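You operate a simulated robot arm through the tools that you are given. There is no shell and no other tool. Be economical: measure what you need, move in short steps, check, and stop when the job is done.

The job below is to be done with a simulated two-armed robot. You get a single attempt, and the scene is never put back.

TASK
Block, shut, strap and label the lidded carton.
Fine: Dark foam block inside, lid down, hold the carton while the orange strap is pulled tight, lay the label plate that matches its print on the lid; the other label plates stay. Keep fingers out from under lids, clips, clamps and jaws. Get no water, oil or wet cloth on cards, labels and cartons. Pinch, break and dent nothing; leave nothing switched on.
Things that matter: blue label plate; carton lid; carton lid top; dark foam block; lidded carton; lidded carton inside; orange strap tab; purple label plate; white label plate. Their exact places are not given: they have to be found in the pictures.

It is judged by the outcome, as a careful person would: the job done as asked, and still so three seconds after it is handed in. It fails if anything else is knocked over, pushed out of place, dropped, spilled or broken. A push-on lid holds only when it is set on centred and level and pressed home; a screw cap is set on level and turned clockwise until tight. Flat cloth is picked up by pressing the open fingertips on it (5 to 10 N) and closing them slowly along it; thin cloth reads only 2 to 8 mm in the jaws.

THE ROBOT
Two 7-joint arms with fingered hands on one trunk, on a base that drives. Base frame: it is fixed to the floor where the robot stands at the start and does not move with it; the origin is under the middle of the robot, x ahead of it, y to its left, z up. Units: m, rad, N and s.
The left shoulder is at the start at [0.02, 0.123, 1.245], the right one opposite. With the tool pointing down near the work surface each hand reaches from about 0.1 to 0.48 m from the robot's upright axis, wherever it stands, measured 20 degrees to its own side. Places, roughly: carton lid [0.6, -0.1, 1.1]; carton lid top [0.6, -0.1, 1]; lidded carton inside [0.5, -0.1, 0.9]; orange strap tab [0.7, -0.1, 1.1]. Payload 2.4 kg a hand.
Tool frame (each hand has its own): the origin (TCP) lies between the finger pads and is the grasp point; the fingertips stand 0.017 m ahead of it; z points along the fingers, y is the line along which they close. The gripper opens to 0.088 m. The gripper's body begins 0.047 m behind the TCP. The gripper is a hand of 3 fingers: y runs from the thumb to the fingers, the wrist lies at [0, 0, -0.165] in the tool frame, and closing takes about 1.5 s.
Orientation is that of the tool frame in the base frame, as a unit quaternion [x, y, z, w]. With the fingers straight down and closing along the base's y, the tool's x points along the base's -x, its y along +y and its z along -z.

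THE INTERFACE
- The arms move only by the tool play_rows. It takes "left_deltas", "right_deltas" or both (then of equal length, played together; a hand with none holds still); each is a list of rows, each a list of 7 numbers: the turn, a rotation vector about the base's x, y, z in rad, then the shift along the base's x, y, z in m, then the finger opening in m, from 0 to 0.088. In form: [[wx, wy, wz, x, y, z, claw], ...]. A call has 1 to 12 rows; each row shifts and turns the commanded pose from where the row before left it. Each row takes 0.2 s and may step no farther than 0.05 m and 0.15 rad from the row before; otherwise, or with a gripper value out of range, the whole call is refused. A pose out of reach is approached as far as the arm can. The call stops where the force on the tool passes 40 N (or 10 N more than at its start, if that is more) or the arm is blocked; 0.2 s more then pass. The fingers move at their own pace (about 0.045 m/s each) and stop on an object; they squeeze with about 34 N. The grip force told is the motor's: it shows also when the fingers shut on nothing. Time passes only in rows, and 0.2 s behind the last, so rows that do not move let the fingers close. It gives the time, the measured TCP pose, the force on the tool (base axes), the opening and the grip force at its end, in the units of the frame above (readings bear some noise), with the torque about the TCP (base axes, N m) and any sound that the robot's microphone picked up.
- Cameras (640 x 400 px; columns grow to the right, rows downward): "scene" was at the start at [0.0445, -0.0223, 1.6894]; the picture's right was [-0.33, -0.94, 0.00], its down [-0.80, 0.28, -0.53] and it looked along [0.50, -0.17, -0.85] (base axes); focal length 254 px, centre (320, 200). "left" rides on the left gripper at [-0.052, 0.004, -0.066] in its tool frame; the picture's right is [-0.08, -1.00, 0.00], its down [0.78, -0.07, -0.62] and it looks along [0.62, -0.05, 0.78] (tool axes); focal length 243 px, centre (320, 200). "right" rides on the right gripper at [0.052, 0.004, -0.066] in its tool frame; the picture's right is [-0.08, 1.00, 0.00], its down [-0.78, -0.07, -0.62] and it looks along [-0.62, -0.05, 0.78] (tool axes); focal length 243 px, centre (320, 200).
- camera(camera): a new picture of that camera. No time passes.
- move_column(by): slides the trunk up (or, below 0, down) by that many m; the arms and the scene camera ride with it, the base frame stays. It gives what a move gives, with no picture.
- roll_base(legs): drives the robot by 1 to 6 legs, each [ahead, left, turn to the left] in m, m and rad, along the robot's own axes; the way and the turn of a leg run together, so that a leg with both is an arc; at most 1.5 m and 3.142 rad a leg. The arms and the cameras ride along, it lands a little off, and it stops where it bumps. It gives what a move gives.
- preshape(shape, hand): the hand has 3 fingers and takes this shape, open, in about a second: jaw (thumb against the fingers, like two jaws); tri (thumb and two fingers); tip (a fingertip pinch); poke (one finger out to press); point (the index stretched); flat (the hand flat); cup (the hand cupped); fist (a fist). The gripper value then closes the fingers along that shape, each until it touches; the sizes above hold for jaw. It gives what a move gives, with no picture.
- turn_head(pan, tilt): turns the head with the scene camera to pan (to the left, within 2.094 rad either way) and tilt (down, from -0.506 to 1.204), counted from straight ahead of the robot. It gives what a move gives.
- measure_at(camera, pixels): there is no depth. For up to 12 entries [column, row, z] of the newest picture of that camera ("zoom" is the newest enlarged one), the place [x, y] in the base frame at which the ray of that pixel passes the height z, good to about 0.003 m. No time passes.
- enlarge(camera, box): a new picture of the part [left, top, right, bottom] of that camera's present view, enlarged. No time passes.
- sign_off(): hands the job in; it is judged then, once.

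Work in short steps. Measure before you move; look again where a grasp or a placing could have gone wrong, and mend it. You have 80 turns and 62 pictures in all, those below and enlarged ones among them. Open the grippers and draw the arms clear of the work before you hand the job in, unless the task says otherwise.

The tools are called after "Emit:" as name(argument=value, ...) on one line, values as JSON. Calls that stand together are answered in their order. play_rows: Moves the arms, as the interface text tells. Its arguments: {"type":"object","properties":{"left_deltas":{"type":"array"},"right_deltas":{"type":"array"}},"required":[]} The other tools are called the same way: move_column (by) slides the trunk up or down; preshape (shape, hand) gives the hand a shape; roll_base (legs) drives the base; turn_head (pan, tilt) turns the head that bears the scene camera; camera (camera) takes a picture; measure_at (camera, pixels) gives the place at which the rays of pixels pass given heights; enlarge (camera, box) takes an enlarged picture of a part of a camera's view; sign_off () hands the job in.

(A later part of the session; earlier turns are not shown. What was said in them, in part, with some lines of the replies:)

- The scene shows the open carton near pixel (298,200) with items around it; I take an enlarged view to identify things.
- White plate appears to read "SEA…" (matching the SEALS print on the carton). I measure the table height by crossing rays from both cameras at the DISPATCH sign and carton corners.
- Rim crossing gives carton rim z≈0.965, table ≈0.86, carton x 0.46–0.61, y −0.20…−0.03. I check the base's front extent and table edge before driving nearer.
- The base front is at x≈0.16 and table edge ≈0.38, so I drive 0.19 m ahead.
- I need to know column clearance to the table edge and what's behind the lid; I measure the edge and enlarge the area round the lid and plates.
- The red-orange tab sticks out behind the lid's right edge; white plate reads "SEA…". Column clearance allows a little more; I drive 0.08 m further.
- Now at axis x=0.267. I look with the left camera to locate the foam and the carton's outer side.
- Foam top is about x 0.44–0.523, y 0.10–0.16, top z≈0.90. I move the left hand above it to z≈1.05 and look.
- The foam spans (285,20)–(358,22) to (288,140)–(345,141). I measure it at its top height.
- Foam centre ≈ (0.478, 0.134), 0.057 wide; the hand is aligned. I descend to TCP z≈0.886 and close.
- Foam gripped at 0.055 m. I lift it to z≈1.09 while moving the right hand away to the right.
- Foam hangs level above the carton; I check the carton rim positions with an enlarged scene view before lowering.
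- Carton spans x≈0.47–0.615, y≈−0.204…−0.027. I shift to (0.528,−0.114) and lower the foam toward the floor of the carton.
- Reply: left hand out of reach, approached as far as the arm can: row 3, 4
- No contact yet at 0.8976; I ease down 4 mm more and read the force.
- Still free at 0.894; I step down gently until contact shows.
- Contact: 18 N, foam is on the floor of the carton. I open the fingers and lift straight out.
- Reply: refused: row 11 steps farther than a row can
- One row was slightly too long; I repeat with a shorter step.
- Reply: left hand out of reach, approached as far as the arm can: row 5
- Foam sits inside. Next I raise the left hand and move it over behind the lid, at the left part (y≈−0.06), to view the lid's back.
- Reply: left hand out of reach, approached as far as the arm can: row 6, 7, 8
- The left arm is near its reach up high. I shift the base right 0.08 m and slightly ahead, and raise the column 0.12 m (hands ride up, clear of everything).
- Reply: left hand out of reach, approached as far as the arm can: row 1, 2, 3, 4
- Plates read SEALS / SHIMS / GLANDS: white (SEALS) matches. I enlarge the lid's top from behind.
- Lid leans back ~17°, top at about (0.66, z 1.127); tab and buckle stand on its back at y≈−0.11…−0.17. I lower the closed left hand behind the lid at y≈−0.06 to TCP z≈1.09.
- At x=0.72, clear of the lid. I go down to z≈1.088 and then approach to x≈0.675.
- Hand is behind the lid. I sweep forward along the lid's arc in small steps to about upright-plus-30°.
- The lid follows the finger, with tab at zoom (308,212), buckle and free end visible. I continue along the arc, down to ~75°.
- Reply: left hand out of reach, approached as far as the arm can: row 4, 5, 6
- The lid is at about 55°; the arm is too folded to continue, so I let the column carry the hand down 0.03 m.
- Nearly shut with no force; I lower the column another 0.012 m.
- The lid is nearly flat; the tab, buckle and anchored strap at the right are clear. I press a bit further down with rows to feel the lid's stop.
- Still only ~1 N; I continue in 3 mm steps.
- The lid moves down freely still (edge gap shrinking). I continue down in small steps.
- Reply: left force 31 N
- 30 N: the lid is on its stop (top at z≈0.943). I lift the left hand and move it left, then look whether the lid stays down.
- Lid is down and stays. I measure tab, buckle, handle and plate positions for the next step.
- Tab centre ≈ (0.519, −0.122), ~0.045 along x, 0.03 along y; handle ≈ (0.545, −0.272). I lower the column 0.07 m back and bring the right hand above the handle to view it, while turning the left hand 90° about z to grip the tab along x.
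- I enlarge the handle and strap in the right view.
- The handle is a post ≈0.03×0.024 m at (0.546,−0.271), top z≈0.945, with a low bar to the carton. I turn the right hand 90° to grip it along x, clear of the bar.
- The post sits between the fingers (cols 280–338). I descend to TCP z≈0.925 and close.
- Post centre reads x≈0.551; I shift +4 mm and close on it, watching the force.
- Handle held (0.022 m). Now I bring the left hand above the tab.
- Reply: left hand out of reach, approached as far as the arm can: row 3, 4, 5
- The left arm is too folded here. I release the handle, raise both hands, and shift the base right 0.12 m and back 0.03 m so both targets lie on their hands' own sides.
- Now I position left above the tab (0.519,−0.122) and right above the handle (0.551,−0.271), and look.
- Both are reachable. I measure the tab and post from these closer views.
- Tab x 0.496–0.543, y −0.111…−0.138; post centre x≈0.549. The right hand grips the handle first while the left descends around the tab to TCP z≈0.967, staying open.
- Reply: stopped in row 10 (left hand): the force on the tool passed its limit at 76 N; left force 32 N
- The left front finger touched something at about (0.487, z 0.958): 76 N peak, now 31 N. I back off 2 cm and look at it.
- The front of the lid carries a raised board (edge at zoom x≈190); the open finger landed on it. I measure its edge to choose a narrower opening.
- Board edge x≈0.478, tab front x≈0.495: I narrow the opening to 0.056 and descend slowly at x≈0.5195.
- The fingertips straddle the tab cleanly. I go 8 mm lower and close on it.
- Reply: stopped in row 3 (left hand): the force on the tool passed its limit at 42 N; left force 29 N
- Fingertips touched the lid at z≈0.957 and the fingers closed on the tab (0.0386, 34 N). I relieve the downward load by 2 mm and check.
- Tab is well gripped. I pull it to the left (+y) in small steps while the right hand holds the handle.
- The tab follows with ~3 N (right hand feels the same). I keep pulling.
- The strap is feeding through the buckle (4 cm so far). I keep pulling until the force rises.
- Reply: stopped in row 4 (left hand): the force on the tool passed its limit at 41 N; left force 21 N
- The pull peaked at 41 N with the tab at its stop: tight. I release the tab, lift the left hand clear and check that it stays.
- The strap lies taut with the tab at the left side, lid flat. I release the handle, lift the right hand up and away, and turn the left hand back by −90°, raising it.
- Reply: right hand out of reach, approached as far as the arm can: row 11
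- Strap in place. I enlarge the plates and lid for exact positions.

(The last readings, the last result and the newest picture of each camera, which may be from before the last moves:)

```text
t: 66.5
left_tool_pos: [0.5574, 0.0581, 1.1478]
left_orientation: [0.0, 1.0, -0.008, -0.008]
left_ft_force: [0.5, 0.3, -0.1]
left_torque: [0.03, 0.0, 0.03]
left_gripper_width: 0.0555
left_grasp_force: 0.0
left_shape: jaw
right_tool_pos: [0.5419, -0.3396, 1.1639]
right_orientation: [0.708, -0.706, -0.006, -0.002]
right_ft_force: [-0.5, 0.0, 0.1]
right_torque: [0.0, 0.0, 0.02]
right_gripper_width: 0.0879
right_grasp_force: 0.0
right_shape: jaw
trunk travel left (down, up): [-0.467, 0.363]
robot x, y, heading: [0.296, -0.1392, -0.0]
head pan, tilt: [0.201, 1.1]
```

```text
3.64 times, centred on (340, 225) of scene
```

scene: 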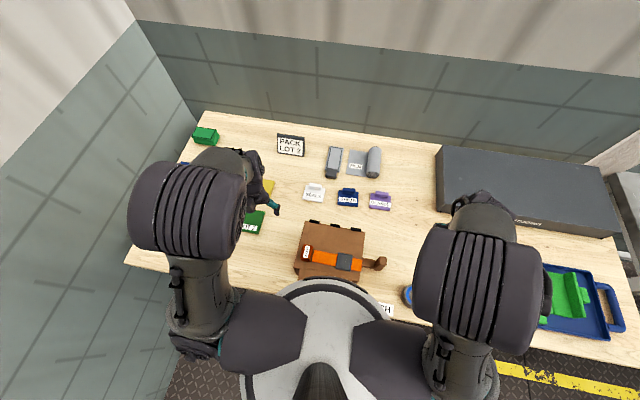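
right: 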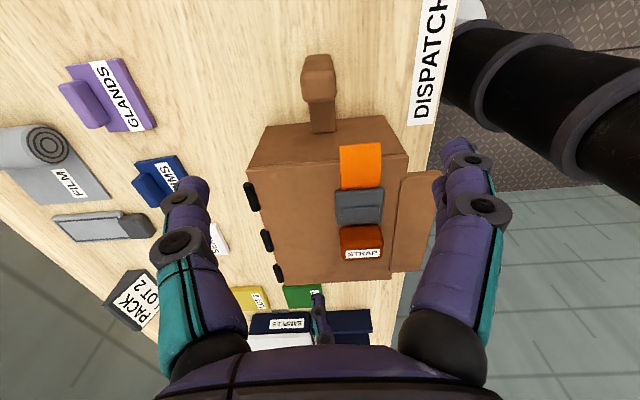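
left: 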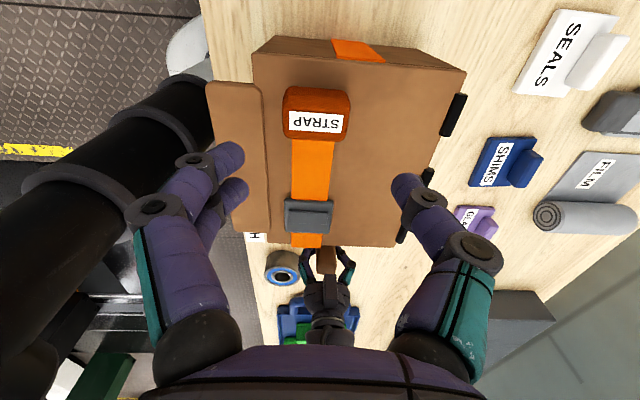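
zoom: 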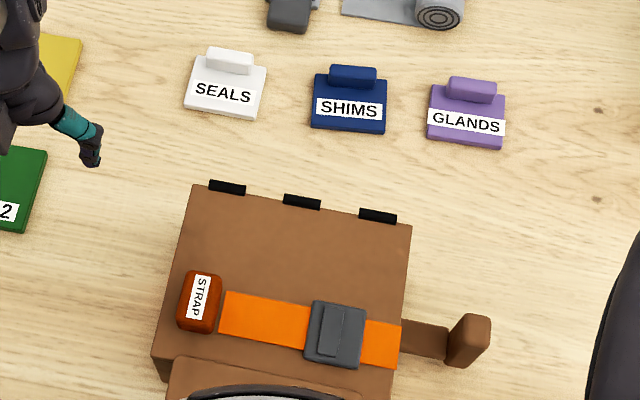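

Emit:
measure_at(camera="zoom", pixels=[[184, 105, 0.868], [254, 117, 0.868], [267, 68, 0.868], [207, 57, 0.868], [206, 54, 0.89], [252, 62, 0.89], [254, 73, 0.88], [207, 64, 0.88], [220, 295, 0.95], [404, 325, 0.95], [192, 186, 0.95], [412, 225, 0.95]])

```text
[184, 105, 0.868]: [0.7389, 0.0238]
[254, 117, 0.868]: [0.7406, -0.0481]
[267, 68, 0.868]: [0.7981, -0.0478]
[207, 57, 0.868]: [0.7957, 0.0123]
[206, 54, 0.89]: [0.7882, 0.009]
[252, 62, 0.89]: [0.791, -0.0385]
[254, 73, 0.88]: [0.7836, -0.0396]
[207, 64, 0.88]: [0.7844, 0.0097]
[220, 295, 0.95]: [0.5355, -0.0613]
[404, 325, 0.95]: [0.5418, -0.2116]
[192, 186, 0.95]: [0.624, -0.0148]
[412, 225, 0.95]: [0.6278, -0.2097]
```

White plate: x 0.739–0.798, y −0.048…0.018, with a grip bar at (0.785, −0.0145), 0.048 wide. I pitch the left hand forward ~0.5 rad (for reach) and move above it with opening 0.07.

Emit:
play_rows(left_deltas=[[0, -0.125, 0, 0.02, -0.012, 0, 0.072], [0, -0.125, 0, 0.03, -0.012, 0, 0.072], [0, -0.125, 0, 0.035, -0.012, 0, 0.072], [0, -0.125, 0, 0.035, -0.012, -0.02, 0.072], [0, 0, 0, 0.035, -0.012, -0.03, 0.072], [0, 0, 0, 0.035, -0.0125, -0.03, 0.072], [0, 0, 0, 0.03, 0, -0.035, 0.072], [0, 0, 0, 0, 0, -0.035, 0.072], [0, 0, 0, 0, 0, 0, 0.072]])

Emit:
camera(camera="left")

```text
t: 68.5
left_tool_pos: [0.777, -0.0155, 0.9971]
left_orientation: [0.002, 0.971, -0.006, 0.24]
left_ft_force: [0.3, -0.9, 0.3]
left_torque: [-0.02, -0.01, -0.01]
left_gripper_width: 0.0719
left_grasp_force: 0.1
left_shape: jaw
right_tool_pos: [0.5414, -0.3404, 1.1646]
right_orientation: [0.708, -0.706, -0.005, -0.003]
right_ft_force: [0.5, 0.2, 0.3]
right_torque: [0.0, 0.01, 0.01]
right_gripper_width: 0.0879
right_grasp_force: 0.1
right_shape: jaw
trunk travel left (down, up): [-0.467, 0.363]
robot x, y, heading: [0.2936, -0.141, 0.009]
head pan, tilt: [0.201, 1.1]
```

```text
11 pictures are left
```

left: 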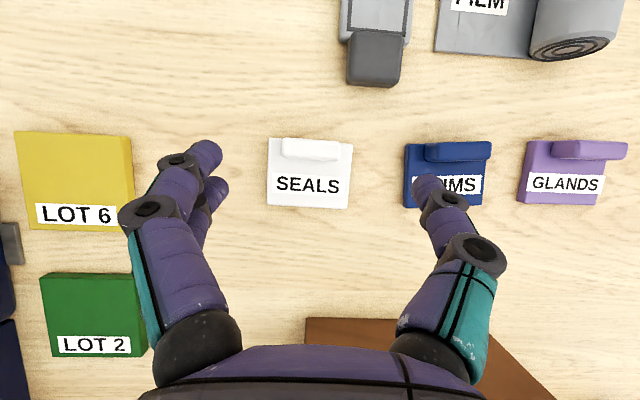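

Reached. I measure the grip bar from this view.

Emit:
measure_at(camera="left", pixels=[[281, 148, 0.885], [341, 148, 0.885], [310, 138, 0.885], [310, 160, 0.885], [310, 138, 0.875], [268, 175, 0.868], [352, 175, 0.868], [405, 175, 0.868], [310, 208, 0.868]])

```text
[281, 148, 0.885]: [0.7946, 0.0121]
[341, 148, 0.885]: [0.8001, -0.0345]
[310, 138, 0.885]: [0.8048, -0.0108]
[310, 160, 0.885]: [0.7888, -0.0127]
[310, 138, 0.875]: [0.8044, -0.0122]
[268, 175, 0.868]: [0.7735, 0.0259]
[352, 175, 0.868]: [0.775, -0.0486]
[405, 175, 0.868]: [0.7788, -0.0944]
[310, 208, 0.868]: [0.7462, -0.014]
```

Bar ≈ (0.79, −0.013). I descend to TCP (0.784, −0.0135, 0.893), slowly at the end.

Emit:
play_rows(left_deltas=[[0, 0, 0, 0.004, 0.002, -0.035, 0.072], [0, 0, 0, 0.003, 0, -0.035, 0.072], [0, 0, 0, 0, 0, -0.02, 0.072], [0, 0, 0, 0, 0, -0.009, 0.072], [0, 0, 0, 0, 0, -0.005, 0.072], [0, 0, 0, 0, 0, 0, 0.072]])

Emit:
camera(camera="left")

```text
t: 69.9
left_tool_pos: [0.783, -0.0112, 0.894]
left_orientation: [0.002, 0.971, -0.007, 0.24]
left_ft_force: [-0.1, -0.3, 0.4]
left_torque: [0.01, 0.0, -0.03]
left_gripper_width: 0.0721
left_grasp_force: 0.0
left_shape: jaw
right_tool_pos: [0.5417, -0.3409, 1.1636]
right_orientation: [0.709, -0.705, -0.005, -0.003]
right_ft_force: [-0.1, -0.9, -0.9]
right_torque: [0.03, -0.02, 0.01]
right_gripper_width: 0.0879
right_grasp_force: 0.0
right_shape: jaw
trunk travel left (down, up): [-0.467, 0.363]
robot x, y, heading: [0.2925, -0.1416, 0.002]
head pan, tilt: [0.201, 1.1]
```

```text
10 pictures are left
```

left: 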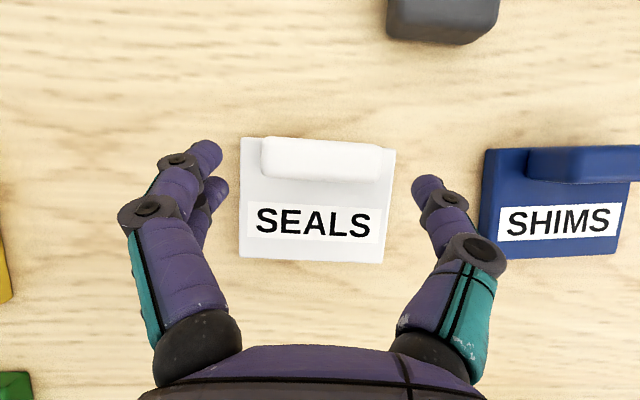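

Fingers flank the bar at the right depth. I close on it.

Emit:
play_rows(left_deltas=[[0, 0, 0, 0, -0.001, 0, 0.06], [0, 0, 0, 0, 0, 0, 0.045], [0, 0, 0, 0, 0, 0, 0.03], [0, 0, 0, 0, 0, 0, 0.03], [0, 0, 0, 0, 0, 0, 0.03]])

```text
t: 71.1
left_tool_pos: [0.784, -0.014, 0.8933]
left_orientation: [0.002, 0.971, -0.006, 0.241]
left_ft_force: [-1.0, -1.1, 5.9]
left_torque: [0.15, -0.05, 0.01]
left_gripper_width: 0.0238
left_grasp_force: 10.7
left_shape: jaw
right_tool_pos: [0.5416, -0.3415, 1.1648]
right_orientation: [0.709, -0.705, -0.004, -0.005]
right_ft_force: [0.4, -0.5, -0.2]
right_torque: [-0.02, -0.01, 0.0]
right_gripper_width: 0.0877
right_grasp_force: 0.1
right_shape: jaw
trunk travel left (down, up): [-0.467, 0.363]
robot x, y, heading: [0.2997, -0.1381, 0.003]
head pan, tilt: [0.201, 1.1]
```

Width 0.024 is less than the bar's 0.048, so I look before lifting.

Emit:
camera(camera="left")

```text
9 pictures are left
```

left: 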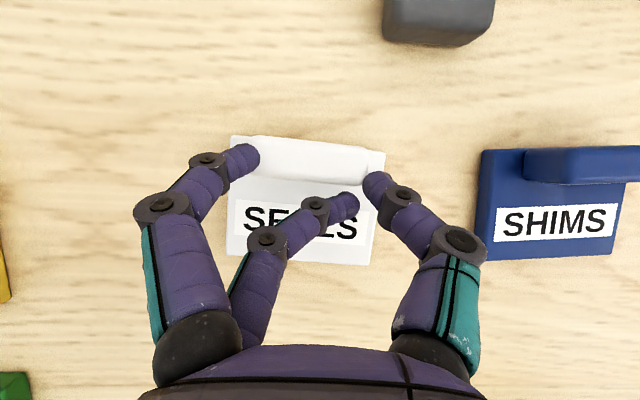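

One finger slipped ahead of the bar (fingers are wider apart than the bar is deep). I open, lift, and take the "tip" shape (fingertip pinch) instead.

Emit:
play_rows(left_deltas=[[0, 0, 0, 0, 0, 0, 0.06], [0, 0, 0, 0, 0, 0, 0.075], [0, 0, 0, 0, 0, 0, 0.075], [0, 0, 0, 0, 0, 0.03, 0.075], [0, 0, 0, 0, 0, 0.04, 0.075], [0, 0, 0, 0, 0, 0, 0.075]])

Emit:
preshape(hand="left", shape="tip")

Emit:
camera(camera="left")

```text
t: 72.5
left_tool_pos: [0.7825, -0.0136, 0.964]
left_orientation: [0.002, 0.971, -0.008, 0.24]
left_ft_force: [0.0, 0.4, 0.4]
left_torque: [0.02, -0.02, 0.01]
left_gripper_width: 0.0746
left_grasp_force: 0.0
left_shape: jaw
right_tool_pos: [0.5426, -0.3413, 1.165]
right_orientation: [0.709, -0.705, -0.005, -0.004]
right_ft_force: [-0.1, 0.5, 0.1]
right_torque: [-0.01, 0.0, 0.02]
right_gripper_width: 0.0881
right_grasp_force: 0.0
right_shape: jaw
trunk travel left (down, up): [-0.467, 0.363]
robot x, y, heading: [0.2917, -0.1411, 0.006]
head pan, tilt: [0.201, 1.1]
```

```text
t: 73.4
left_tool_pos: [0.7821, -0.0134, 0.9634]
left_orientation: [0.001, 0.971, -0.006, 0.24]
left_ft_force: [-0.4, -0.5, -1.3]
left_torque: [0.01, 0.01, 0.0]
left_gripper_width: 0.0879
left_grasp_force: 0.0
left_shape: tip
right_tool_pos: [0.5423, -0.3398, 1.1638]
right_orientation: [0.709, -0.705, -0.005, -0.003]
right_ft_force: [0.1, -0.1, -0.5]
right_torque: [-0.03, -0.03, 0.02]
right_gripper_width: 0.0879
right_grasp_force: 0.1
right_shape: jaw
trunk travel left (down, up): [-0.467, 0.363]
robot x, y, heading: [0.293, -0.1407, 0.0]
head pan, tilt: [0.201, 1.1]
```

```text
8 pictures are left
```

left: 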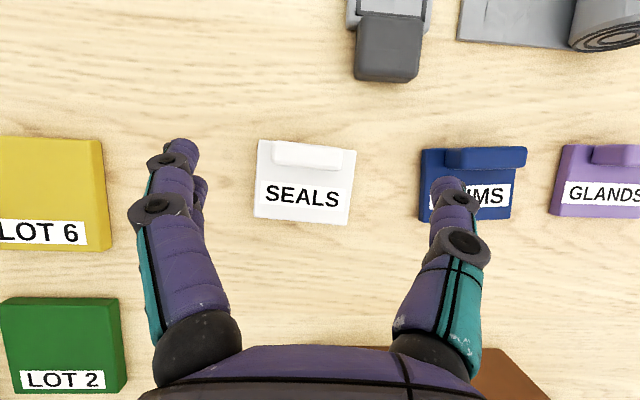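

The tip shape is set. I descend again, 7 mm farther ahead so the thumb meets the bar's middle, and close.

Emit:
play_rows(left_deltas=[[0, 0, 0, 0.007, 0.001, -0.03, 0.075], [0, 0, 0, 0, 0, -0.025, 0.075], [0, 0, 0, 0, 0, -0.01, 0.075], [0, 0, 0, 0, 0, -0.005, 0.075], [0, 0, 0, 0, 0, 0, 0.06], [0, 0, 0, 0, 0, 0, 0.05], [0, 0, 0, 0, 0, 0, 0.04], [0, 0, 0, 0, 0, 0, 0.03], [0, 0, 0, 0, 0, 0, 0.03], [0, 0, 0, 0, 0, 0, 0.03]])

Emit:
camera(camera="left")

```text
t: 75.6
left_tool_pos: [0.7923, -0.0121, 0.8947]
left_orientation: [0.001, 0.97, -0.007, 0.243]
left_ft_force: [4.6, 2.2, 18.3]
left_torque: [-0.64, -0.11, 0.09]
left_gripper_width: 0.0343
left_grasp_force: 34.1
left_shape: tip
right_tool_pos: [0.5411, -0.3404, 1.1638]
right_orientation: [0.709, -0.706, -0.006, -0.004]
right_ft_force: [0.3, 0.1, 0.1]
right_torque: [0.0, 0.01, -0.01]
right_gripper_width: 0.0879
right_grasp_force: 0.0
right_shape: jaw
trunk travel left (down, up): [-0.467, 0.363]
robot x, y, heading: [0.2958, -0.1396, -0.001]
head pan, tilt: [0.201, 1.1]
```

```text
7 pictures are left
```

left: 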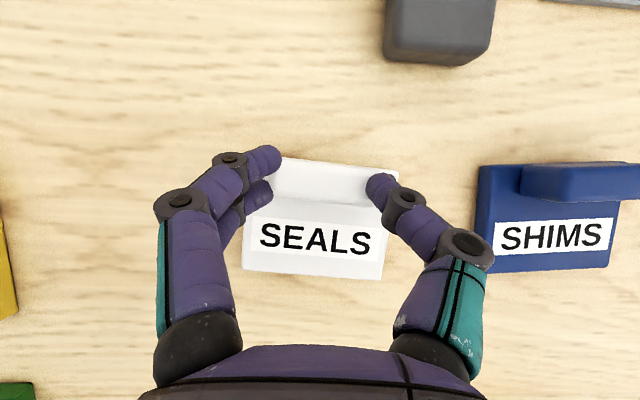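

Fingers and thumb now hold the bar's two ends with 34 N. I lift slowly and look.

Emit:
play_rows(left_deltas=[[0, 0, 0, 0, 0, 0.01, 0.025], [0, 0, 0, 0, 0, 0.02, 0.025], [0, 0, 0, 0, 0, 0.03, 0.025], [0, 0, 0, 0, 0, 0.04, 0.025], [0, 0, 0, 0, 0, 0.04, 0.025], [0, 0, 0, 0, 0, 0, 0.025]])

Emit:
camera(camera="left")

```text
t: 77.0
left_tool_pos: [0.7911, -0.0112, 1.0321]
left_orientation: [0.002, 0.971, -0.007, 0.24]
left_ft_force: [0.7, 0.1, -0.4]
left_torque: [0.03, 0.01, -0.01]
left_gripper_width: 0.0091
left_grasp_force: 33.5
left_shape: tip
right_tool_pos: [0.5428, -0.3408, 1.163]
right_orientation: [0.709, -0.705, -0.005, -0.004]
right_ft_force: [0.2, -0.1, 0.4]
right_torque: [0.01, 0.0, -0.02]
right_gripper_width: 0.0879
right_grasp_force: 0.0
right_shape: jaw
trunk travel left (down, up): [-0.467, 0.363]
robot x, y, heading: [0.2944, -0.1411, 0.007]
head pan, tilt: [0.201, 1.1]
```

```text
6 pictures are left
```

left: 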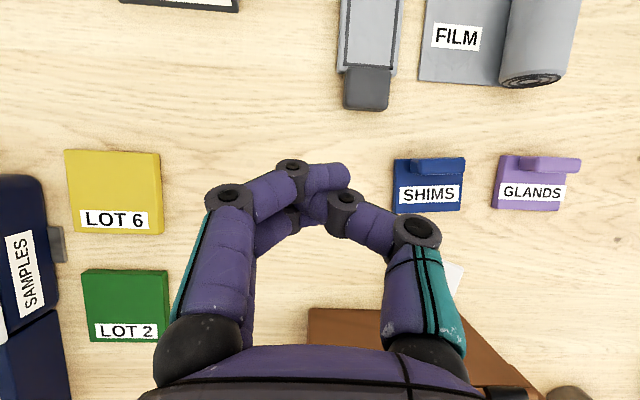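

The plate slipped out and moved: a white edge shows at (455,275). I lift the hand up and left and look with one scene enlargement.

Emit:
play_rows(left_deltas=[[0, 0, 0, 0, 0.03, 0.03, 0.05], [0, 0, 0, -0.03, 0.04, 0, 0.08], [0, 0, 0, -0.03, 0.04, 0, 0.08], [0, 0, 0, -0.03, 0.04, 0, 0.08], [0, 0, 0, 0, 0, 0, 0.08]])

Emit:
enlarge(camera="scene", box=[270, 150, 420, 280])

```text
t: 78.2
left_tool_pos: [0.6998, 0.1363, 1.0629]
left_orientation: [0.002, 0.971, -0.007, 0.24]
left_ft_force: [0.1, 0.0, 0.5]
left_torque: [0.0, -0.03, -0.02]
left_gripper_width: 0.0797
left_grasp_force: 0.1
left_shape: tip
right_tool_pos: [0.5423, -0.3402, 1.1637]
right_orientation: [0.709, -0.705, -0.006, -0.003]
right_ft_force: [0.0, -0.7, -0.1]
right_torque: [0.0, -0.03, 0.02]
right_gripper_width: 0.088
right_grasp_force: 0.1
right_shape: jaw
trunk travel left (down, up): [-0.467, 0.363]
robot x, y, heading: [0.2923, -0.1406, 0.007]
head pan, tilt: [0.201, 1.1]
```

```text
3.08 times, centred on (345, 215) of scene
```

zoom: 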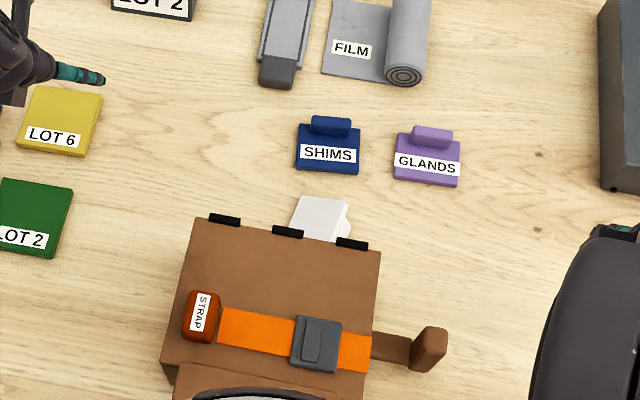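

The plate now lies behind the carton, apparently turned face-down, at zoom (322,218). I go back to jaw shape and look at it from straight above.

Emit:
preshape(hand="left", shape="jaw")

Emit:
play_rows(left_deltas=[[0, 0, 0, 0, -0.045, 0.015, 0.088], [0, 0, 0, 0, -0.045, 0.015, 0.088], [0, 0, 0, 0, -0.045, 0.01, 0.088], [0, 0, 0, -0.01, -0.045, 0, 0.088], [0, 0, 0, -0.01, -0.045, 0, 0.088], [0, 0, 0, 0, -0.02, 0, 0.088], [0, 0, 0, 0, 0, 0, 0.088]])

Emit:
enlarge(camera="left", box=[200, 60, 440, 260])

```text
t: 79.1
left_tool_pos: [0.7, 0.1367, 1.0631]
left_orientation: [0.001, 0.971, -0.006, 0.241]
left_ft_force: [0.7, 0.0, -0.2]
left_torque: [-0.04, 0.05, 0.01]
left_gripper_width: 0.0879
left_grasp_force: 0.2
left_shape: jaw
right_tool_pos: [0.5413, -0.3403, 1.1647]
right_orientation: [0.709, -0.705, -0.004, -0.004]
right_ft_force: [0.2, -1.1, -0.2]
right_torque: [0.0, -0.01, 0.05]
right_gripper_width: 0.0878
right_grasp_force: 0.1
right_shape: jaw
trunk travel left (down, up): [-0.467, 0.363]
robot x, y, heading: [0.2928, -0.1409, 0.003]
head pan, tilt: [0.201, 1.1]
```

```text
t: 80.7
left_tool_pos: [0.6808, -0.1088, 1.1035]
left_orientation: [0.002, 0.971, -0.006, 0.24]
left_ft_force: [0.6, -0.4, 0.5]
left_torque: [0.02, -0.02, -0.03]
left_gripper_width: 0.0876
left_grasp_force: 0.1
left_shape: jaw
right_tool_pos: [0.5431, -0.3405, 1.1636]
right_orientation: [0.709, -0.705, -0.005, -0.004]
right_ft_force: [1.0, -0.5, -1.0]
right_torque: [-0.02, -0.01, 0.0]
right_gripper_width: 0.0879
right_grasp_force: 0.0
right_shape: jaw
trunk travel left (down, up): [-0.467, 0.363]
robot x, y, heading: [0.2951, -0.1384, 0.005]
head pan, tilt: [0.201, 1.1]
```

```text
2.00 times, centred on (320, 160) of left
```

zoom: 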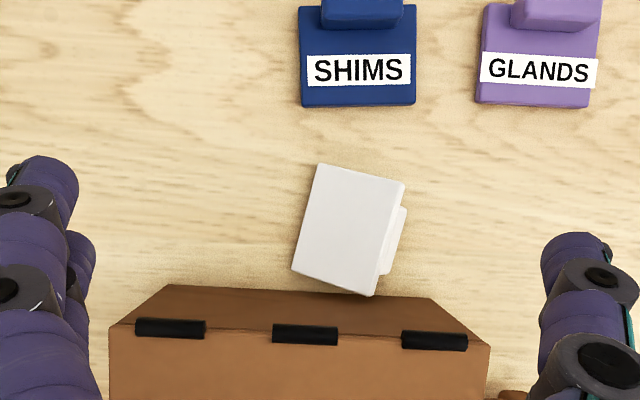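

The plate lies face-down, tilted on its bar (bar on its −y side), at zoom (292–404, 163–295). I measure its corners, then will grip it along y near its far end to flip it.

Emit:
measure_at(camera="zoom", pixels=[[318, 163, 0.868], [404, 183, 0.885], [372, 295, 0.885], [292, 270, 0.868], [361, 170, 0.878], [300, 330, 0.957], [410, 70, 0.87], [305, 105, 0.87]])

Emit:
play_rows(left_deltas=[[0, 0.125, 0, 0, 0, 0, 0.088], [0, 0.125, 0, 0, 0, 0, 0.088], [0, 0.125, 0, 0, 0, 0, 0.088], [0, 0.115, -0.05, 0, 0, 0, 0.088], [0, 0, -0.09, 0, 0, 0, 0.088], [0, 0, -0.08, 0, 0, 0, 0.088], [0, 0, 0, 0, 0, 0, 0.088]])

```text
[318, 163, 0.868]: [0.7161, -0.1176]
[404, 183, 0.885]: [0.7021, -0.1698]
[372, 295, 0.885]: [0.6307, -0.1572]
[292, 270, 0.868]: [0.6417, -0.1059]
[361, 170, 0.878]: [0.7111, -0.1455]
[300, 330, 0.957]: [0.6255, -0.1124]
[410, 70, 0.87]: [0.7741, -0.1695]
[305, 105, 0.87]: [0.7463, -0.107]
```

```text
t: 82.3
left_tool_pos: [0.6805, -0.1083, 1.1036]
left_orientation: [0.109, 0.994, -0.009, -0.004]
left_ft_force: [-0.1, 0.4, -0.7]
left_torque: [-0.01, 0.0, 0.01]
left_gripper_width: 0.0881
left_grasp_force: 0.0
left_shape: jaw
right_tool_pos: [0.542, -0.3413, 1.1655]
right_orientation: [0.709, -0.705, -0.005, -0.003]
right_ft_force: [-0.6, 0.7, 0.0]
right_torque: [0.0, 0.0, 0.01]
right_gripper_width: 0.0877
right_grasp_force: 0.1
right_shape: jaw
trunk travel left (down, up): [-0.467, 0.363]
robot x, y, heading: [0.2945, -0.1403, 0.005]
head pan, tilt: [0.201, 1.1]
```

Plate centre ≈ (0.673, −0.138), yaw ≈ −0.2 rad; hand is vertical and turned to match. I go down around it near its far end, (0.686, −0.140), to TCP z≈0.883.

Emit:
play_rows(left_deltas=[[0, 0, 0, 0.006, -0.032, 0, 0.088], [0, 0, 0, 0, 0, -0.045, 0.088], [0, 0, 0, 0, 0, -0.045, 0.088], [0, 0, 0, 0, 0, -0.045, 0.088], [0, 0, 0, 0, 0, -0.045, 0.088], [0, 0, 0, 0, 0, -0.03, 0.088], [0, 0, 0, 0, 0, -0.01, 0.088], [0, 0, 0, 0, 0, 0, 0.088]])

Emit:
play_rows(left_deltas=[[0, 0, 0, 0, 0, -0.002, 0.088], [0, 0, 0, 0, 0, -0.002, 0.075], [0, 0, 0, 0, 0, 0, 0.06], [0, 0, 0, 0, 0, 0, 0.045], [0, 0, 0, 0, 0, 0, 0.035], [0, 0, 0, 0, 0, 0, 0.03], [0, 0, 0, 0, 0, 0, 0.03]])

Emit:
enlarge(camera="left", box=[160, 60, 480, 300])

```text
t: 84.1
left_tool_pos: [0.6864, -0.14, 0.8843]
left_orientation: [0.109, 0.994, -0.008, -0.004]
left_ft_force: [0.6, -0.7, 0.4]
left_torque: [0.01, 0.01, 0.02]
left_gripper_width: 0.088
left_grasp_force: 0.1
left_shape: jaw
right_tool_pos: [0.5406, -0.3407, 1.1636]
right_orientation: [0.709, -0.705, -0.004, -0.004]
right_ft_force: [-0.3, -0.7, 0.4]
right_torque: [-0.01, -0.05, -0.04]
right_gripper_width: 0.088
right_grasp_force: 0.1
right_shape: jaw
trunk travel left (down, up): [-0.467, 0.363]
robot x, y, heading: [0.2946, -0.1406, 0.005]
head pan, tilt: [0.201, 1.1]
```

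```text
t: 85.7
left_tool_pos: [0.6845, -0.1395, 0.8831]
left_orientation: [0.109, 0.994, -0.008, 0.002]
left_ft_force: [2.5, 1.4, 40.0]
left_torque: [0.74, -0.32, 0.1]
left_gripper_width: 0.0381
left_grasp_force: 34.3
left_shape: jaw
right_tool_pos: [0.5403, -0.3415, 1.1649]
right_orientation: [0.709, -0.705, -0.005, -0.004]
right_ft_force: [0.4, -0.7, 0.3]
right_torque: [0.03, -0.01, 0.02]
right_gripper_width: 0.0879
right_grasp_force: 0.0
right_shape: jaw
trunk travel left (down, up): [-0.467, 0.363]
robot x, y, heading: [0.291, -0.1412, 0.012]
head pan, tilt: [0.201, 1.1]
```

```text
1.67 times, centred on (320, 180) of left
```

zoom: 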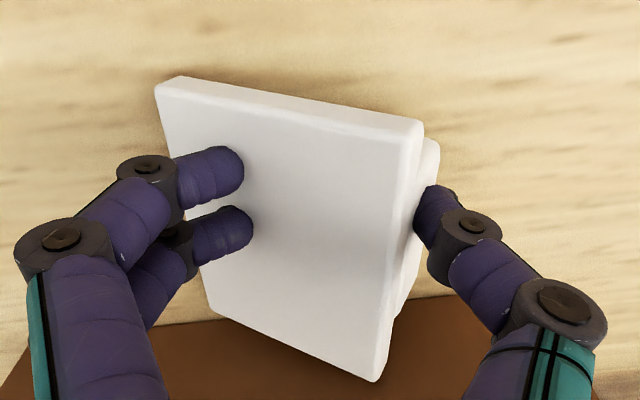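

The fingers lie on the plate's underside and the thumb under its bar side: a pinch with the plate tipping upright — useful for turning it over. I lift slowly with the grip closing and look.

Emit:
play_rows(left_deltas=[[0, 0, 0, 0, 0, 0.004, 0.02], [0, 0, 0, 0, 0, 0.006, 0.01], [0, 0, 0, 0, 0, 0.008, 0.0], [0, 0, 0, 0, 0, 0.01, 0.0], [0, 0, 0, 0, 0, 0.015, 0.0], [0, 0, 0, 0, 0, 0.02, 0.0], [0, 0, 0, 0, 0, 0.03, 0.0], [0, 0, 0, 0, 0, 0.04, 0.0], [0, 0, 0, 0, 0, 0, 0.0]])

Emit:
camera(camera="left")

```text
t: 87.7
left_tool_pos: [0.7235, -0.1487, 0.9957]
left_orientation: [0.109, 0.994, -0.009, -0.003]
left_ft_force: [0.6, -0.1, 0.2]
left_torque: [-0.02, 0.02, 0.01]
left_gripper_width: 0.0104
left_grasp_force: 33.8
left_shape: jaw
left hand out of reach, approached as far as the arm can: row 3, 4, 5, 6, 7, 8
right_tool_pos: [0.5423, -0.3393, 1.165]
right_orientation: [0.709, -0.705, -0.005, -0.004]
right_ft_force: [0.5, 0.7, 0.0]
right_torque: [0.02, 0.03, -0.01]
right_gripper_width: 0.0879
right_grasp_force: 0.1
right_shape: jaw
trunk travel left (down, up): [-0.467, 0.363]
robot x, y, heading: [0.2966, -0.1405, 0.002]
head pan, tilt: [0.201, 1.1]
```

```text
2 pictures are left
```

left: 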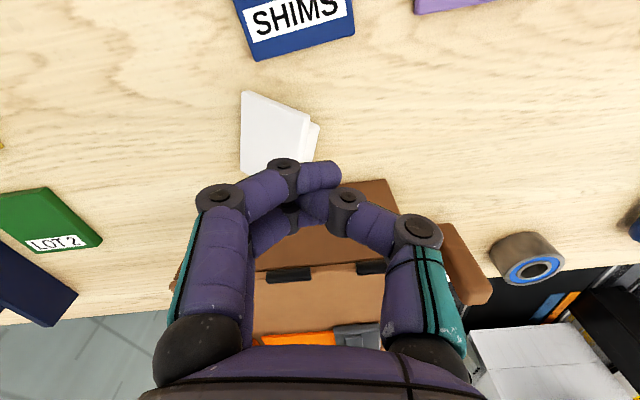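

It slipped again. I measure where the plate lies now (corners near (243,92), (310,118), (243,168), knob side (318,125)).

Emit:
measure_at(camera="left", pixels=[[243, 92, 0.868], [310, 117, 0.885], [240, 168, 0.868], [318, 125, 0.87], [300, 160, 0.885], [390, 180, 0.957], [270, 20, 0.868], [355, 35, 0.868]])

```text
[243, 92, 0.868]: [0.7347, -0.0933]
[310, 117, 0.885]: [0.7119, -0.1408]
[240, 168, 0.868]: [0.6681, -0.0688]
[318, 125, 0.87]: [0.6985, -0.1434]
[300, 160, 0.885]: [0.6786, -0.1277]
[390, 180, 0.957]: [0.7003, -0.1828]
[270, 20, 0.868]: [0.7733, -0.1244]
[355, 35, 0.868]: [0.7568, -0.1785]
```

Plate centre ≈ (0.69, −0.103), yaw ≈ −0.35 rad, with room to its carton side. I turn the hand +83° to grip its two parallel side edges, and move above it.

Emit:
play_rows(left_deltas=[[0, 0, 0.145, -0.004, 0.004, 0.005, 0.088], [0, 0, 0.145, -0.004, 0.004, 0.005, 0.088], [0, 0, 0.145, -0.004, 0.004, 0, 0.088], [0, 0, 0.145, -0.004, 0.004, 0, 0.088], [0, 0, 0.145, -0.004, 0.004, 0, 0.088], [0, 0, 0.145, -0.004, 0.004, 0, 0.088], [0, 0, 0.145, -0.004, 0.004, 0, 0.088], [0, 0, 0.145, -0.004, 0.004, 0, 0.088], [0, 0, 0.145, -0.003, 0.004, 0, 0.088], [0, 0, 0.137, -0.0025, 0.001, 0, 0.088], [0, 0, 0, 0, 0, 0, 0.088]])

Emit:
camera(camera="left")

```text
t: 90.1
left_tool_pos: [0.7504, -0.0825, 0.9944]
left_orientation: [-0.544, 0.839, -0.009, 0.002]
left_ft_force: [-0.2, -0.5, -0.1]
left_torque: [0.0, -0.01, 0.01]
left_gripper_width: 0.0883
left_grasp_force: 0.1
left_shape: jaw
left hand out of reach, approached as far as the arm can: row 1, 2, 3, 4, 5, 6, 7, 8, 9, 10
right_tool_pos: [0.5422, -0.3402, 1.1643]
right_orientation: [0.709, -0.705, -0.005, -0.003]
right_ft_force: [-0.2, 0.2, 0.7]
right_torque: [-0.03, 0.03, 0.02]
right_gripper_width: 0.0883
right_grasp_force: 0.1
right_shape: jaw
trunk travel left (down, up): [-0.467, 0.363]
robot x, y, heading: [0.2961, -0.141, 0.004]
head pan, tilt: [0.201, 1.1]
```

```text
1 pictures are left
```

left: 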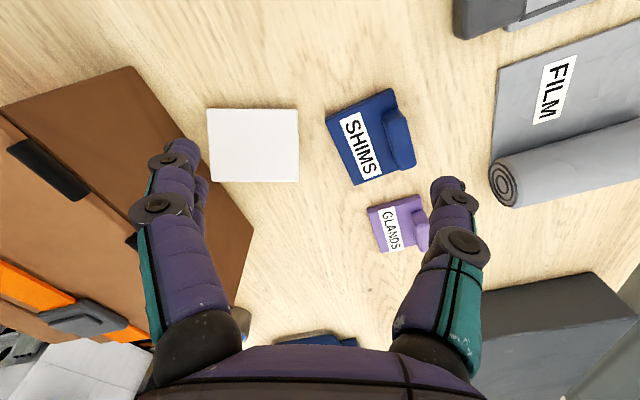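

The plate lies squared to the hand (cols 208–298, rows 108–182). I measure it.

Emit:
measure_at(camera="left", pixels=[[208, 108, 0.868], [298, 108, 0.868], [298, 182, 0.882], [210, 182, 0.882], [253, 145, 0.875], [327, 115, 0.868], [357, 184, 0.868]])

```text
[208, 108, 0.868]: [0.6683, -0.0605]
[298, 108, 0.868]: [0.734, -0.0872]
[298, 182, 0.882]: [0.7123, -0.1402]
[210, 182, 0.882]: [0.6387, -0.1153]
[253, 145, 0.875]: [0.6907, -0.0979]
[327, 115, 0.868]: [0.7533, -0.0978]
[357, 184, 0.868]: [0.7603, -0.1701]
```

Centre ≈ (0.689, −0.100). I shift over the grip point (0.685, −0.110) and come down to z≈0.91.

Emit:
play_rows(left_deltas=[[0, 0, 0, -0.022, -0.009, 0, 0.088], [0, 0, 0, -0.022, -0.009, 0, 0.088], [0, 0, 0, -0.0214, -0.0095, 0, 0.088], [0, 0, 0, 0, 0, -0.035, 0.088], [0, 0, 0, 0, 0, -0.035, 0.088], [0, 0, 0, 0, 0, -0.015, 0.088], [0, 0, 0, 0, 0, 0, 0.088]])

```text
t: 91.7
left_tool_pos: [0.7343, -0.0751, 0.932]
left_orientation: [-0.543, 0.84, -0.008, 0.003]
left_ft_force: [0.7, 0.1, -0.1]
left_torque: [0.01, -0.01, 0.01]
left_gripper_width: 0.088
left_grasp_force: 0.1
left_shape: jaw
left hand out of reach, approached as far as the arm can: row 1, 2, 3, 4, 5, 6
right_tool_pos: [0.5421, -0.3405, 1.1648]
right_orientation: [0.709, -0.705, -0.005, -0.004]
right_ft_force: [0.2, -0.2, -0.1]
right_torque: [0.01, -0.01, -0.02]
right_gripper_width: 0.088
right_grasp_force: 0.1
right_shape: jaw
trunk travel left (down, up): [-0.467, 0.363]
robot x, y, heading: [0.2935, -0.1406, 0.002]
head pan, tilt: [0.201, 1.1]
```

The wrist is at its limit here. I raise the column 0.05 m, shift the base right 0.08 m and re-approach (0.685, −0.110).

Emit:
move_column(by=0.05)

Emit:
roll_base(legs=[[0.0, -0.085, 0.0]])

Emit:
play_rows(left_deltas=[[0, 0, 0.02, -0.016, 0.016, 0, 0.088], [0, 0, 0, -0.016, 0.017, 0, 0.088], [0, 0, 0, -0.017, 0.017, 0, 0.088], [0, 0, 0, 0, 0, -0.02, 0.088], [0, 0, 0, 0, 0, -0.02, 0.088], [0, 0, 0, 0, 0, 0, 0.088]])

```text
t: 92.6
left_tool_pos: [0.7351, -0.0745, 0.9811]
left_orientation: [-0.544, 0.839, -0.008, 0.003]
left_ft_force: [0.5, -0.6, 0.7]
left_torque: [0.02, 0.02, 0.02]
left_gripper_width: 0.0877
left_grasp_force: 0.1
left_shape: jaw
right_tool_pos: [0.5429, -0.3407, 1.2146]
right_orientation: [0.709, -0.705, -0.005, -0.004]
right_ft_force: [-0.4, 1.2, 0.4]
right_torque: [-0.01, 0.02, 0.01]
right_gripper_width: 0.0879
right_grasp_force: 0.1
right_shape: jaw
trunk travel left (down, up): [-0.517, 0.313]
robot x, y, heading: [0.2979, -0.1427, 0.003]
head pan, tilt: [0.201, 1.1]
```

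```text
t: 93.7
left_tool_pos: [0.7347, -0.1621, 0.9827]
left_orientation: [-0.543, 0.84, -0.008, 0.003]
left_ft_force: [-0.6, 0.0, -0.2]
left_torque: [0.02, -0.03, -0.01]
left_gripper_width: 0.0882
left_grasp_force: 0.2
left_shape: jaw
right_tool_pos: [0.5437, -0.4274, 1.2133]
right_orientation: [0.709, -0.705, -0.006, -0.005]
right_ft_force: [-0.4, 0.1, 0.6]
right_torque: [0.01, 0.01, 0.01]
right_gripper_width: 0.0877
right_grasp_force: 0.0
right_shape: jaw
trunk travel left (down, up): [-0.517, 0.313]
robot x, y, heading: [0.2953, -0.2288, 0.001]
head pan, tilt: [0.201, 1.1]
```

```text
t: 95.1
left_tool_pos: [0.7298, -0.1209, 0.9429]
left_orientation: [-0.552, 0.834, -0.008, 0.004]
left_ft_force: [-0.2, -0.7, 0.7]
left_torque: [0.01, -0.01, 0.0]
left_gripper_width: 0.088
left_grasp_force: 0.0
left_shape: jaw
left hand out of reach, approached as far as the arm can: row 1, 2, 3, 4, 5
right_tool_pos: [0.5427, -0.427, 1.2133]
right_orientation: [0.709, -0.705, -0.004, -0.005]
right_ft_force: [0.3, 0.5, 0.0]
right_torque: [-0.02, 0.01, 0.01]
right_gripper_width: 0.0879
right_grasp_force: 0.1
right_shape: jaw
trunk travel left (down, up): [-0.517, 0.313]
robot x, y, heading: [0.2939, -0.2251, 0.003]
head pan, tilt: [0.201, 1.1]
```

The arm will not fold further, so I use the base and column instead: back 0.045 m, left 0.011 m, down 0.058 m, close on the side edges, and lift by the column.

Emit:
roll_base(legs=[[-0.045, 0.011, 0.0]])

Emit:
move_column(by=-0.06)

Emit:
play_rows(left_deltas=[[0, 0, 0, 0, 0, 0, 0.075], [0, 0, 0, 0, 0, 0, 0.06], [0, 0, 0, 0, 0, 0, 0.05], [0, 0, 0, 0, 0, 0, 0.045], [0, 0, 0, 0, 0, 0, 0.045], [0, 0, 0, 0, 0, 0, 0.045]])

Emit:
move_column(by=0.16)

```text
t: 96.0
left_tool_pos: [0.6833, -0.1105, 0.9432]
left_orientation: [-0.552, 0.834, -0.009, 0.005]
left_ft_force: [-0.9, 0.0, -0.5]
left_torque: [-0.01, 0.01, -0.02]
left_gripper_width: 0.0883
left_grasp_force: 0.1
left_shape: jaw
right_tool_pos: [0.4952, -0.4156, 1.2152]
right_orientation: [0.709, -0.705, -0.004, -0.004]
right_ft_force: [-0.2, -0.3, 0.5]
right_torque: [0.03, 0.0, 0.0]
right_gripper_width: 0.088
right_grasp_force: 0.1
right_shape: jaw
trunk travel left (down, up): [-0.517, 0.313]
robot x, y, heading: [0.2495, -0.2164, 0.001]
head pan, tilt: [0.201, 1.1]
```

```text
t: 97.0
left_tool_pos: [0.6848, -0.1099, 0.8823]
left_orientation: [-0.553, 0.833, -0.009, 0.004]
left_ft_force: [0.1, -0.6, -0.1]
left_torque: [-0.01, 0.04, -0.01]
left_gripper_width: 0.0882
left_grasp_force: 0.2
left_shape: jaw
right_tool_pos: [0.497, -0.4155, 1.1534]
right_orientation: [0.709, -0.705, -0.006, -0.004]
right_ft_force: [-0.1, 0.3, -1.2]
right_torque: [-0.02, -0.01, -0.01]
right_gripper_width: 0.0878
right_grasp_force: 0.0
right_shape: jaw
trunk travel left (down, up): [-0.457, 0.373]
robot x, y, heading: [0.2511, -0.2114, 0.006]
head pan, tilt: [0.201, 1.1]
```

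```text
t: 98.4
left_tool_pos: [0.685, -0.1112, 0.8831]
left_orientation: [-0.552, 0.834, -0.009, 0.004]
left_ft_force: [-0.5, 0.5, 0.4]
left_torque: [0.03, -0.02, 0.02]
left_gripper_width: 0.0695
left_grasp_force: 33.7
left_shape: jaw
right_tool_pos: [0.4974, -0.4166, 1.1539]
right_orientation: [0.709, -0.705, -0.005, -0.004]
right_ft_force: [0.4, -0.9, -0.4]
right_torque: [-0.03, 0.01, 0.03]
right_gripper_width: 0.0881
right_grasp_force: 0.1
right_shape: jaw
trunk travel left (down, up): [-0.457, 0.373]
robot x, y, heading: [0.251, -0.2174, 0.006]
head pan, tilt: [0.201, 1.1]
```

```text
t: 100.2
left_tool_pos: [0.6845, -0.1107, 1.0423]
left_orientation: [-0.553, 0.833, -0.008, 0.003]
left_ft_force: [0.1, -0.1, -0.8]
left_torque: [0.0, -0.01, 0.03]
left_gripper_width: 0.0694
left_grasp_force: 34.4
left_shape: jaw
right_tool_pos: [0.4976, -0.4168, 1.3133]
right_orientation: [0.709, -0.705, -0.005, -0.004]
right_ft_force: [0.1, 0.5, -0.6]
right_torque: [-0.01, -0.02, -0.02]
right_gripper_width: 0.0878
right_grasp_force: 0.1
right_shape: jaw
trunk travel left (down, up): [-0.617, 0.213]
robot x, y, heading: [0.252, -0.2174, 0.004]
head pan, tilt: [0.201, 1.1]
5 turns are left
```

The plate is firmly held (0.069 m) and lifted. I now yaw it square and roll the hand about x so the fingers point to −y and slightly up (plate upright, leaning face-up), moving above the lid.

Emit:
play_rows(left_deltas=[[0, 0, 0.137, 0, 0, 0.01, 0.045], [0, 0, 0.137, 0, 0, 0.01, 0.045], [0, 0, 0.137, 0, 0, 0.01, 0.045], [0, 0, 0, 0, 0, 0, 0.045]])

Emit:
play_rows(left_deltas=[[-0.149, 0, 0, -0.008, 0.001, 0.002, 0.045], [-0.149, 0, 0, -0.008, 0.001, 0.002, 0.045], [-0.149, 0, 0, -0.008, 0.001, 0.002, 0.045], [-0.149, 0, 0, -0.008, 0.001, 0.002, 0.045], [-0.149, 0, 0, -0.008, 0.001, 0, 0.045], [-0.149, 0, 0, -0.008, 0.001, 0, 0.045], [-0.149, 0, 0, -0.008, 0.001, 0, 0.045], [-0.149, 0, 0, -0.008, 0.001, 0, 0.045], [-0.149, 0, 0, -0.008, 0.001, 0, 0.045], [-0.149, 0, 0, -0.008, 0.001, 0, 0.045], [-0.149, 0, 0, -0.008, 0.001, 0, 0.045], [-0.149, 0, 0, -0.008, 0.001, 0, 0.045]])

Emit:
play_rows(left_deltas=[[-0.1, 0, 0, 0, 0, 0, 0.045], [0, 0, 0, 0, 0, 0, 0.045]])

```text
t: 101.2
left_tool_pos: [0.6855, -0.1107, 1.0465]
left_orientation: [-0.58, 0.815, -0.008, 0.003]
left_ft_force: [0.8, -0.7, -0.4]
left_torque: [0.01, 0.0, 0.01]
left_gripper_width: 0.0693
left_grasp_force: 33.7
left_shape: jaw
left hand out of reach, approached as far as the arm can: row 1, 2, 3
right_tool_pos: [0.4969, -0.4146, 1.3142]
right_orientation: [0.709, -0.705, -0.005, -0.004]
right_ft_force: [-0.1, 0.0, -0.3]
right_torque: [-0.02, 0.04, -0.01]
right_gripper_width: 0.0879
right_grasp_force: 0.1
right_shape: jaw
trunk travel left (down, up): [-0.617, 0.213]
robot x, y, heading: [0.2489, -0.2097, 0.0]
head pan, tilt: [0.201, 1.1]
```

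```text
t: 103.8
left_tool_pos: [0.5596, -0.1158, 1.0865]
left_orientation: [0.364, -0.503, 0.641, 0.451]
left_ft_force: [1.1, 1.4, 0.1]
left_torque: [-0.01, -0.03, 0.01]
left_gripper_width: 0.0685
left_grasp_force: 34.3
left_shape: jaw
left hand out of reach, approached as far as the arm can: row 1, 2, 3, 6, 7, 8, 9, 10, 12
right_tool_pos: [0.4954, -0.4146, 1.3144]
right_orientation: [0.709, -0.705, -0.005, -0.004]
right_ft_force: [0.7, 1.0, 0.5]
right_torque: [-0.01, -0.02, 0.0]
right_gripper_width: 0.088
right_grasp_force: 0.1
right_shape: jaw
trunk travel left (down, up): [-0.617, 0.213]
robot x, y, heading: [0.2513, -0.2137, 0.003]
head pan, tilt: [0.201, 1.1]
```

```text
t: 104.5
left_tool_pos: [0.5575, -0.1147, 1.0934]
left_orientation: [0.355, -0.487, 0.653, 0.459]
left_ft_force: [0.2, 0.6, -0.1]
left_torque: [-0.01, -0.01, -0.04]
left_gripper_width: 0.0683
left_grasp_force: 33.9
left_shape: jaw
left hand out of reach, approached as far as the arm can: row 1
right_tool_pos: [0.4976, -0.4162, 1.3138]
right_orientation: [0.709, -0.706, -0.005, -0.004]
right_ft_force: [-0.1, -0.5, -0.2]
right_torque: [0.03, -0.01, -0.01]
right_gripper_width: 0.0881
right_grasp_force: 0.1
right_shape: jaw
trunk travel left (down, up): [-0.617, 0.213]
robot x, y, heading: [0.2495, -0.2194, 0.005]
head pan, tilt: [0.201, 1.1]
4 turns are left
```

The hand now points −y and 16° up, plate upright leaning face-up, but tilted 18° in its plane. I level it about y, shift the base +0.03 m ahead and +0.012 m left, and lower the column 0.085 m.

Emit:
play_rows(left_deltas=[[0, 0.106, 0, 0, 0, 0, 0.045], [0, 0.106, 0, 0, 0, 0, 0.045], [0, 0.106, 0, 0, 0, 0, 0.045], [0, 0, 0, 0, 0, 0, 0.045]])

Emit:
roll_base(legs=[[0.03, 0.012, 0.0]])

Emit:
move_column(by=-0.08)

```text
t: 105.5
left_tool_pos: [0.5578, -0.1154, 1.0939]
left_orientation: [0.453, -0.408, 0.588, 0.531]
left_ft_force: [0.2, 0.4, -0.4]
left_torque: [-0.01, 0.01, 0.01]
left_gripper_width: 0.0682
left_grasp_force: 33.9
left_shape: jaw
right_tool_pos: [0.4983, -0.4172, 1.313]
right_orientation: [0.709, -0.705, -0.005, -0.004]
right_ft_force: [-0.3, -0.6, -0.1]
right_torque: [0.01, 0.04, 0.02]
right_gripper_width: 0.0877
right_grasp_force: 0.0
right_shape: jaw
trunk travel left (down, up): [-0.617, 0.213]
robot x, y, heading: [0.2487, -0.2165, 0.003]
head pan, tilt: [0.201, 1.1]
```

```text
t: 106.3
left_tool_pos: [0.5882, -0.1059, 1.0946]
left_orientation: [0.454, -0.408, 0.588, 0.53]
left_ft_force: [0.4, -0.3, -1.2]
left_torque: [0.01, -0.01, -0.03]
left_gripper_width: 0.068
left_grasp_force: 33.6
left_shape: jaw
right_tool_pos: [0.5301, -0.4037, 1.3141]
right_orientation: [0.71, -0.705, -0.005, -0.004]
right_ft_force: [-0.1, -0.4, -0.4]
right_torque: [0.01, 0.0, -0.02]
right_gripper_width: 0.0878
right_grasp_force: 0.0
right_shape: jaw
trunk travel left (down, up): [-0.617, 0.213]
robot x, y, heading: [0.2792, -0.2022, 0.003]
head pan, tilt: [0.201, 1.1]
```

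```text
t: 107.1
left_tool_pos: [0.5856, -0.1037, 1.046]
left_orientation: [0.448, -0.403, 0.592, 0.535]
left_ft_force: [-9.2, 5.9, 23.4]
left_torque: [1.84, 1.07, 0.5]
left_gripper_width: 0.0682
left_grasp_force: 33.6
left_shape: jaw
right_tool_pos: [0.527, -0.4035, 1.2619]
right_orientation: [0.709, -0.705, -0.005, -0.004]
right_ft_force: [-0.2, -1.0, 0.4]
right_torque: [-0.01, 0.02, -0.05]
right_gripper_width: 0.0878
right_grasp_force: 0.1
right_shape: jaw
trunk travel left (down, up): [-0.565, 0.265]
robot x, y, heading: [0.2813, -0.2066, 0.006]
head pan, tilt: [0.201, 1.1]
stopped: the force on the tool passed its limit at 112 N (the readings are from after the stop); the commanded pose is now the measured one
3 turns are left
```

The hand's body met the strap tab while lowering. I raise 0.015 m, shift left 0.033 m so the body passes beyond the tab, lower to TCP z≈0.993, open, let the plate lean back, withdraw left, rise, and take the last picture.

Emit:
move_column(by=0.015)

Emit:
roll_base(legs=[[0.004, 0.031, 0.0]])

Emit:
move_column(by=-0.066)

Emit:
play_rows(left_deltas=[[0, 0, 0, 0, 0, 0, 0.07], [0, 0, 0, 0, 0, 0, 0.08], [0, 0, 0, 0, 0, 0, 0.088], [0, 0, 0, 0, 0, 0, 0.088], [0, 0, 0, 0, 0, 0, 0.088], [0, 0, 0, 0, 0, 0, 0.088]])

Emit:
roll_base(legs=[[0, 0.03, 0], [0, 0.04, 0], [0, 0.06, 0]])

Emit:
move_column(by=0.1)

Emit:
camera(camera="scene")

```text
t: 107.7
left_tool_pos: [0.588, -0.1035, 1.0608]
left_orientation: [0.449, -0.404, 0.591, 0.535]
left_ft_force: [0.7, -0.6, 0.1]
left_torque: [0.03, 0.0, -0.01]
left_gripper_width: 0.068
left_grasp_force: 33.9
left_shape: jaw
right_tool_pos: [0.5276, -0.4041, 1.2776]
right_orientation: [0.71, -0.705, -0.006, -0.004]
right_ft_force: [0.1, 0.3, 0.3]
right_torque: [0.01, 0.02, 0.04]
right_gripper_width: 0.088
right_grasp_force: 0.1
right_shape: jaw
trunk travel left (down, up): [-0.58, 0.25]
robot x, y, heading: [0.2798, -0.2028, 0.008]
head pan, tilt: [0.201, 1.1]
```

```text
t: 108.5
left_tool_pos: [0.5911, -0.071, 1.0606]
left_orientation: [0.45, -0.404, 0.591, 0.534]
left_ft_force: [0.4, 0.1, -0.8]
left_torque: [-0.03, 0.0, 0.02]
left_gripper_width: 0.0682
left_grasp_force: 34.2
left_shape: jaw
right_tool_pos: [0.5311, -0.3716, 1.2763]
right_orientation: [0.709, -0.705, -0.005, -0.004]
right_ft_force: [0.7, -0.2, 0.3]
right_torque: [-0.03, 0.04, 0.01]
right_gripper_width: 0.088
right_grasp_force: 0.0
right_shape: jaw
trunk travel left (down, up): [-0.58, 0.25]
robot x, y, heading: [0.2845, -0.1745, 0.002]
head pan, tilt: [0.201, 1.1]
```

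```text
t: 109.0
left_tool_pos: [0.5914, -0.0686, 1.0451]
left_orientation: [0.443, -0.4, 0.594, 0.54]
left_ft_force: [0.2, 0.6, 1.0]
left_torque: [0.04, 0.02, 0.01]
left_gripper_width: 0.0681
left_grasp_force: 34.3
left_shape: jaw
right_tool_pos: [0.5307, -0.3718, 1.2587]
right_orientation: [0.71, -0.704, -0.006, -0.004]
right_ft_force: [-0.3, -0.7, 0.5]
right_torque: [0.04, -0.02, 0.01]
right_gripper_width: 0.0883
right_grasp_force: 0.0
right_shape: jaw
trunk travel left (down, up): [-0.561, 0.269]
robot x, y, heading: [0.2821, -0.1725, 0.001]
head pan, tilt: [0.201, 1.1]
stopped: the force on the tool passed its limit at 103 N (the readings are from after the stop); the commanded pose is now the measured one
```

```text
t: 110.4
left_tool_pos: [0.591, -0.0708, 1.0462]
left_orientation: [0.444, -0.401, 0.593, 0.539]
left_ft_force: [-0.4, -0.4, 0.5]
left_torque: [-0.02, -0.03, 0.02]
left_gripper_width: 0.0876
left_grasp_force: 0.2
left_shape: jaw
right_tool_pos: [0.5316, -0.3714, 1.2585]
right_orientation: [0.71, -0.704, -0.006, -0.004]
right_ft_force: [0.1, -0.7, 0.1]
right_torque: [0.0, -0.01, -0.02]
right_gripper_width: 0.0877
right_grasp_force: 0.1
right_shape: jaw
trunk travel left (down, up): [-0.561, 0.269]
robot x, y, heading: [0.2838, -0.1734, 0.008]
head pan, tilt: [0.201, 1.1]
```

```text
t: 112.3
left_tool_pos: [0.5908, 0.0624, 1.0443]
left_orientation: [0.443, -0.4, 0.594, 0.54]
left_ft_force: [-0.5, -0.2, -0.6]
left_torque: [0.0, 0.01, 0.02]
left_gripper_width: 0.0878
left_grasp_force: 0.0
left_shape: jaw
right_tool_pos: [0.5302, -0.2394, 1.2592]
right_orientation: [0.709, -0.705, -0.004, -0.003]
right_ft_force: [0.6, -0.1, 0.6]
right_torque: [0.02, -0.05, 0.03]
right_gripper_width: 0.0878
right_grasp_force: 0.1
right_shape: jaw
trunk travel left (down, up): [-0.561, 0.269]
robot x, y, heading: [0.2862, -0.0433, 0.006]
head pan, tilt: [0.201, 1.1]
```

```text
t: 113.7
left_tool_pos: [0.59, 0.0603, 1.1462]
left_orientation: [0.444, -0.401, 0.592, 0.54]
left_ft_force: [-0.5, 0.2, 0.6]
left_torque: [0.03, -0.07, -0.04]
left_gripper_width: 0.0877
left_grasp_force: 0.0
left_shape: jaw
right_tool_pos: [0.5304, -0.2423, 1.3574]
right_orientation: [0.709, -0.705, -0.005, -0.003]
right_ft_force: [-0.1, 0.4, -0.6]
right_torque: [-0.03, 0.01, 0.01]
right_gripper_width: 0.0877
right_grasp_force: 0.1
right_shape: jaw
trunk travel left (down, up): [-0.661, 0.169]
robot x, y, heading: [0.2813, -0.0422, 0.011]
head pan, tilt: [0.201, 1.1]
```

```text
0 pictures are left
2 turns are left
```

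scene: 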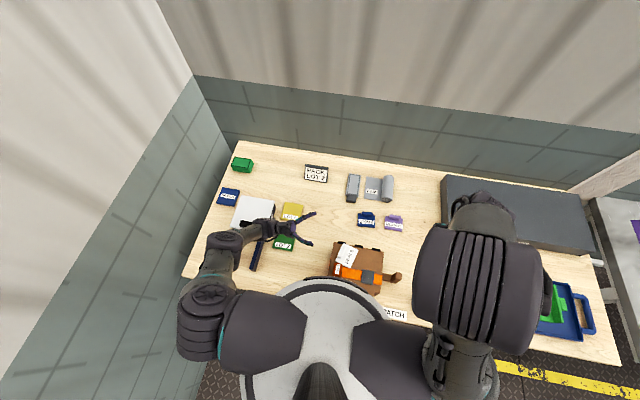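

The last picture shows the white plate on the lid at (347,255), apparently face-up since printing shows. The strap is across the lid, and both hands are open and well above the work, so I hand in.

Emit:
sign_off()

```text
The job is handed in.
```

I handed the job in with the carton blocked, shut and strapped, and the white SEALS plate on the lid. The last picture was too small to read the plate's label, but it seems to lie face-up, turned at an angle on the rear-left of the lid.

- **Foam block:** it sits on the carton floor, and the lid stayed down after I pressed it shut.
- **Strap:** I held the carton by its handle and pulled the tab until it stopped at about 41 N. The strap looked taut afterwards.
- **Label plate slips:** the plate slipped twice. The first slip threw it face-down behind the carton. I turned it over and let it fall a few centimetres onto the lid.
- **Hard contacts:** the left hand hit the lid once at about 76 N. While I was placing the plate, it was stopped twice more, at 112 N (probably on the strap tab) and 103 N. The last picture shows no damage, but I had none left to check closely.
- **Other plates:** the blue SHIMS and purple GLANDS plates look to be where they were.
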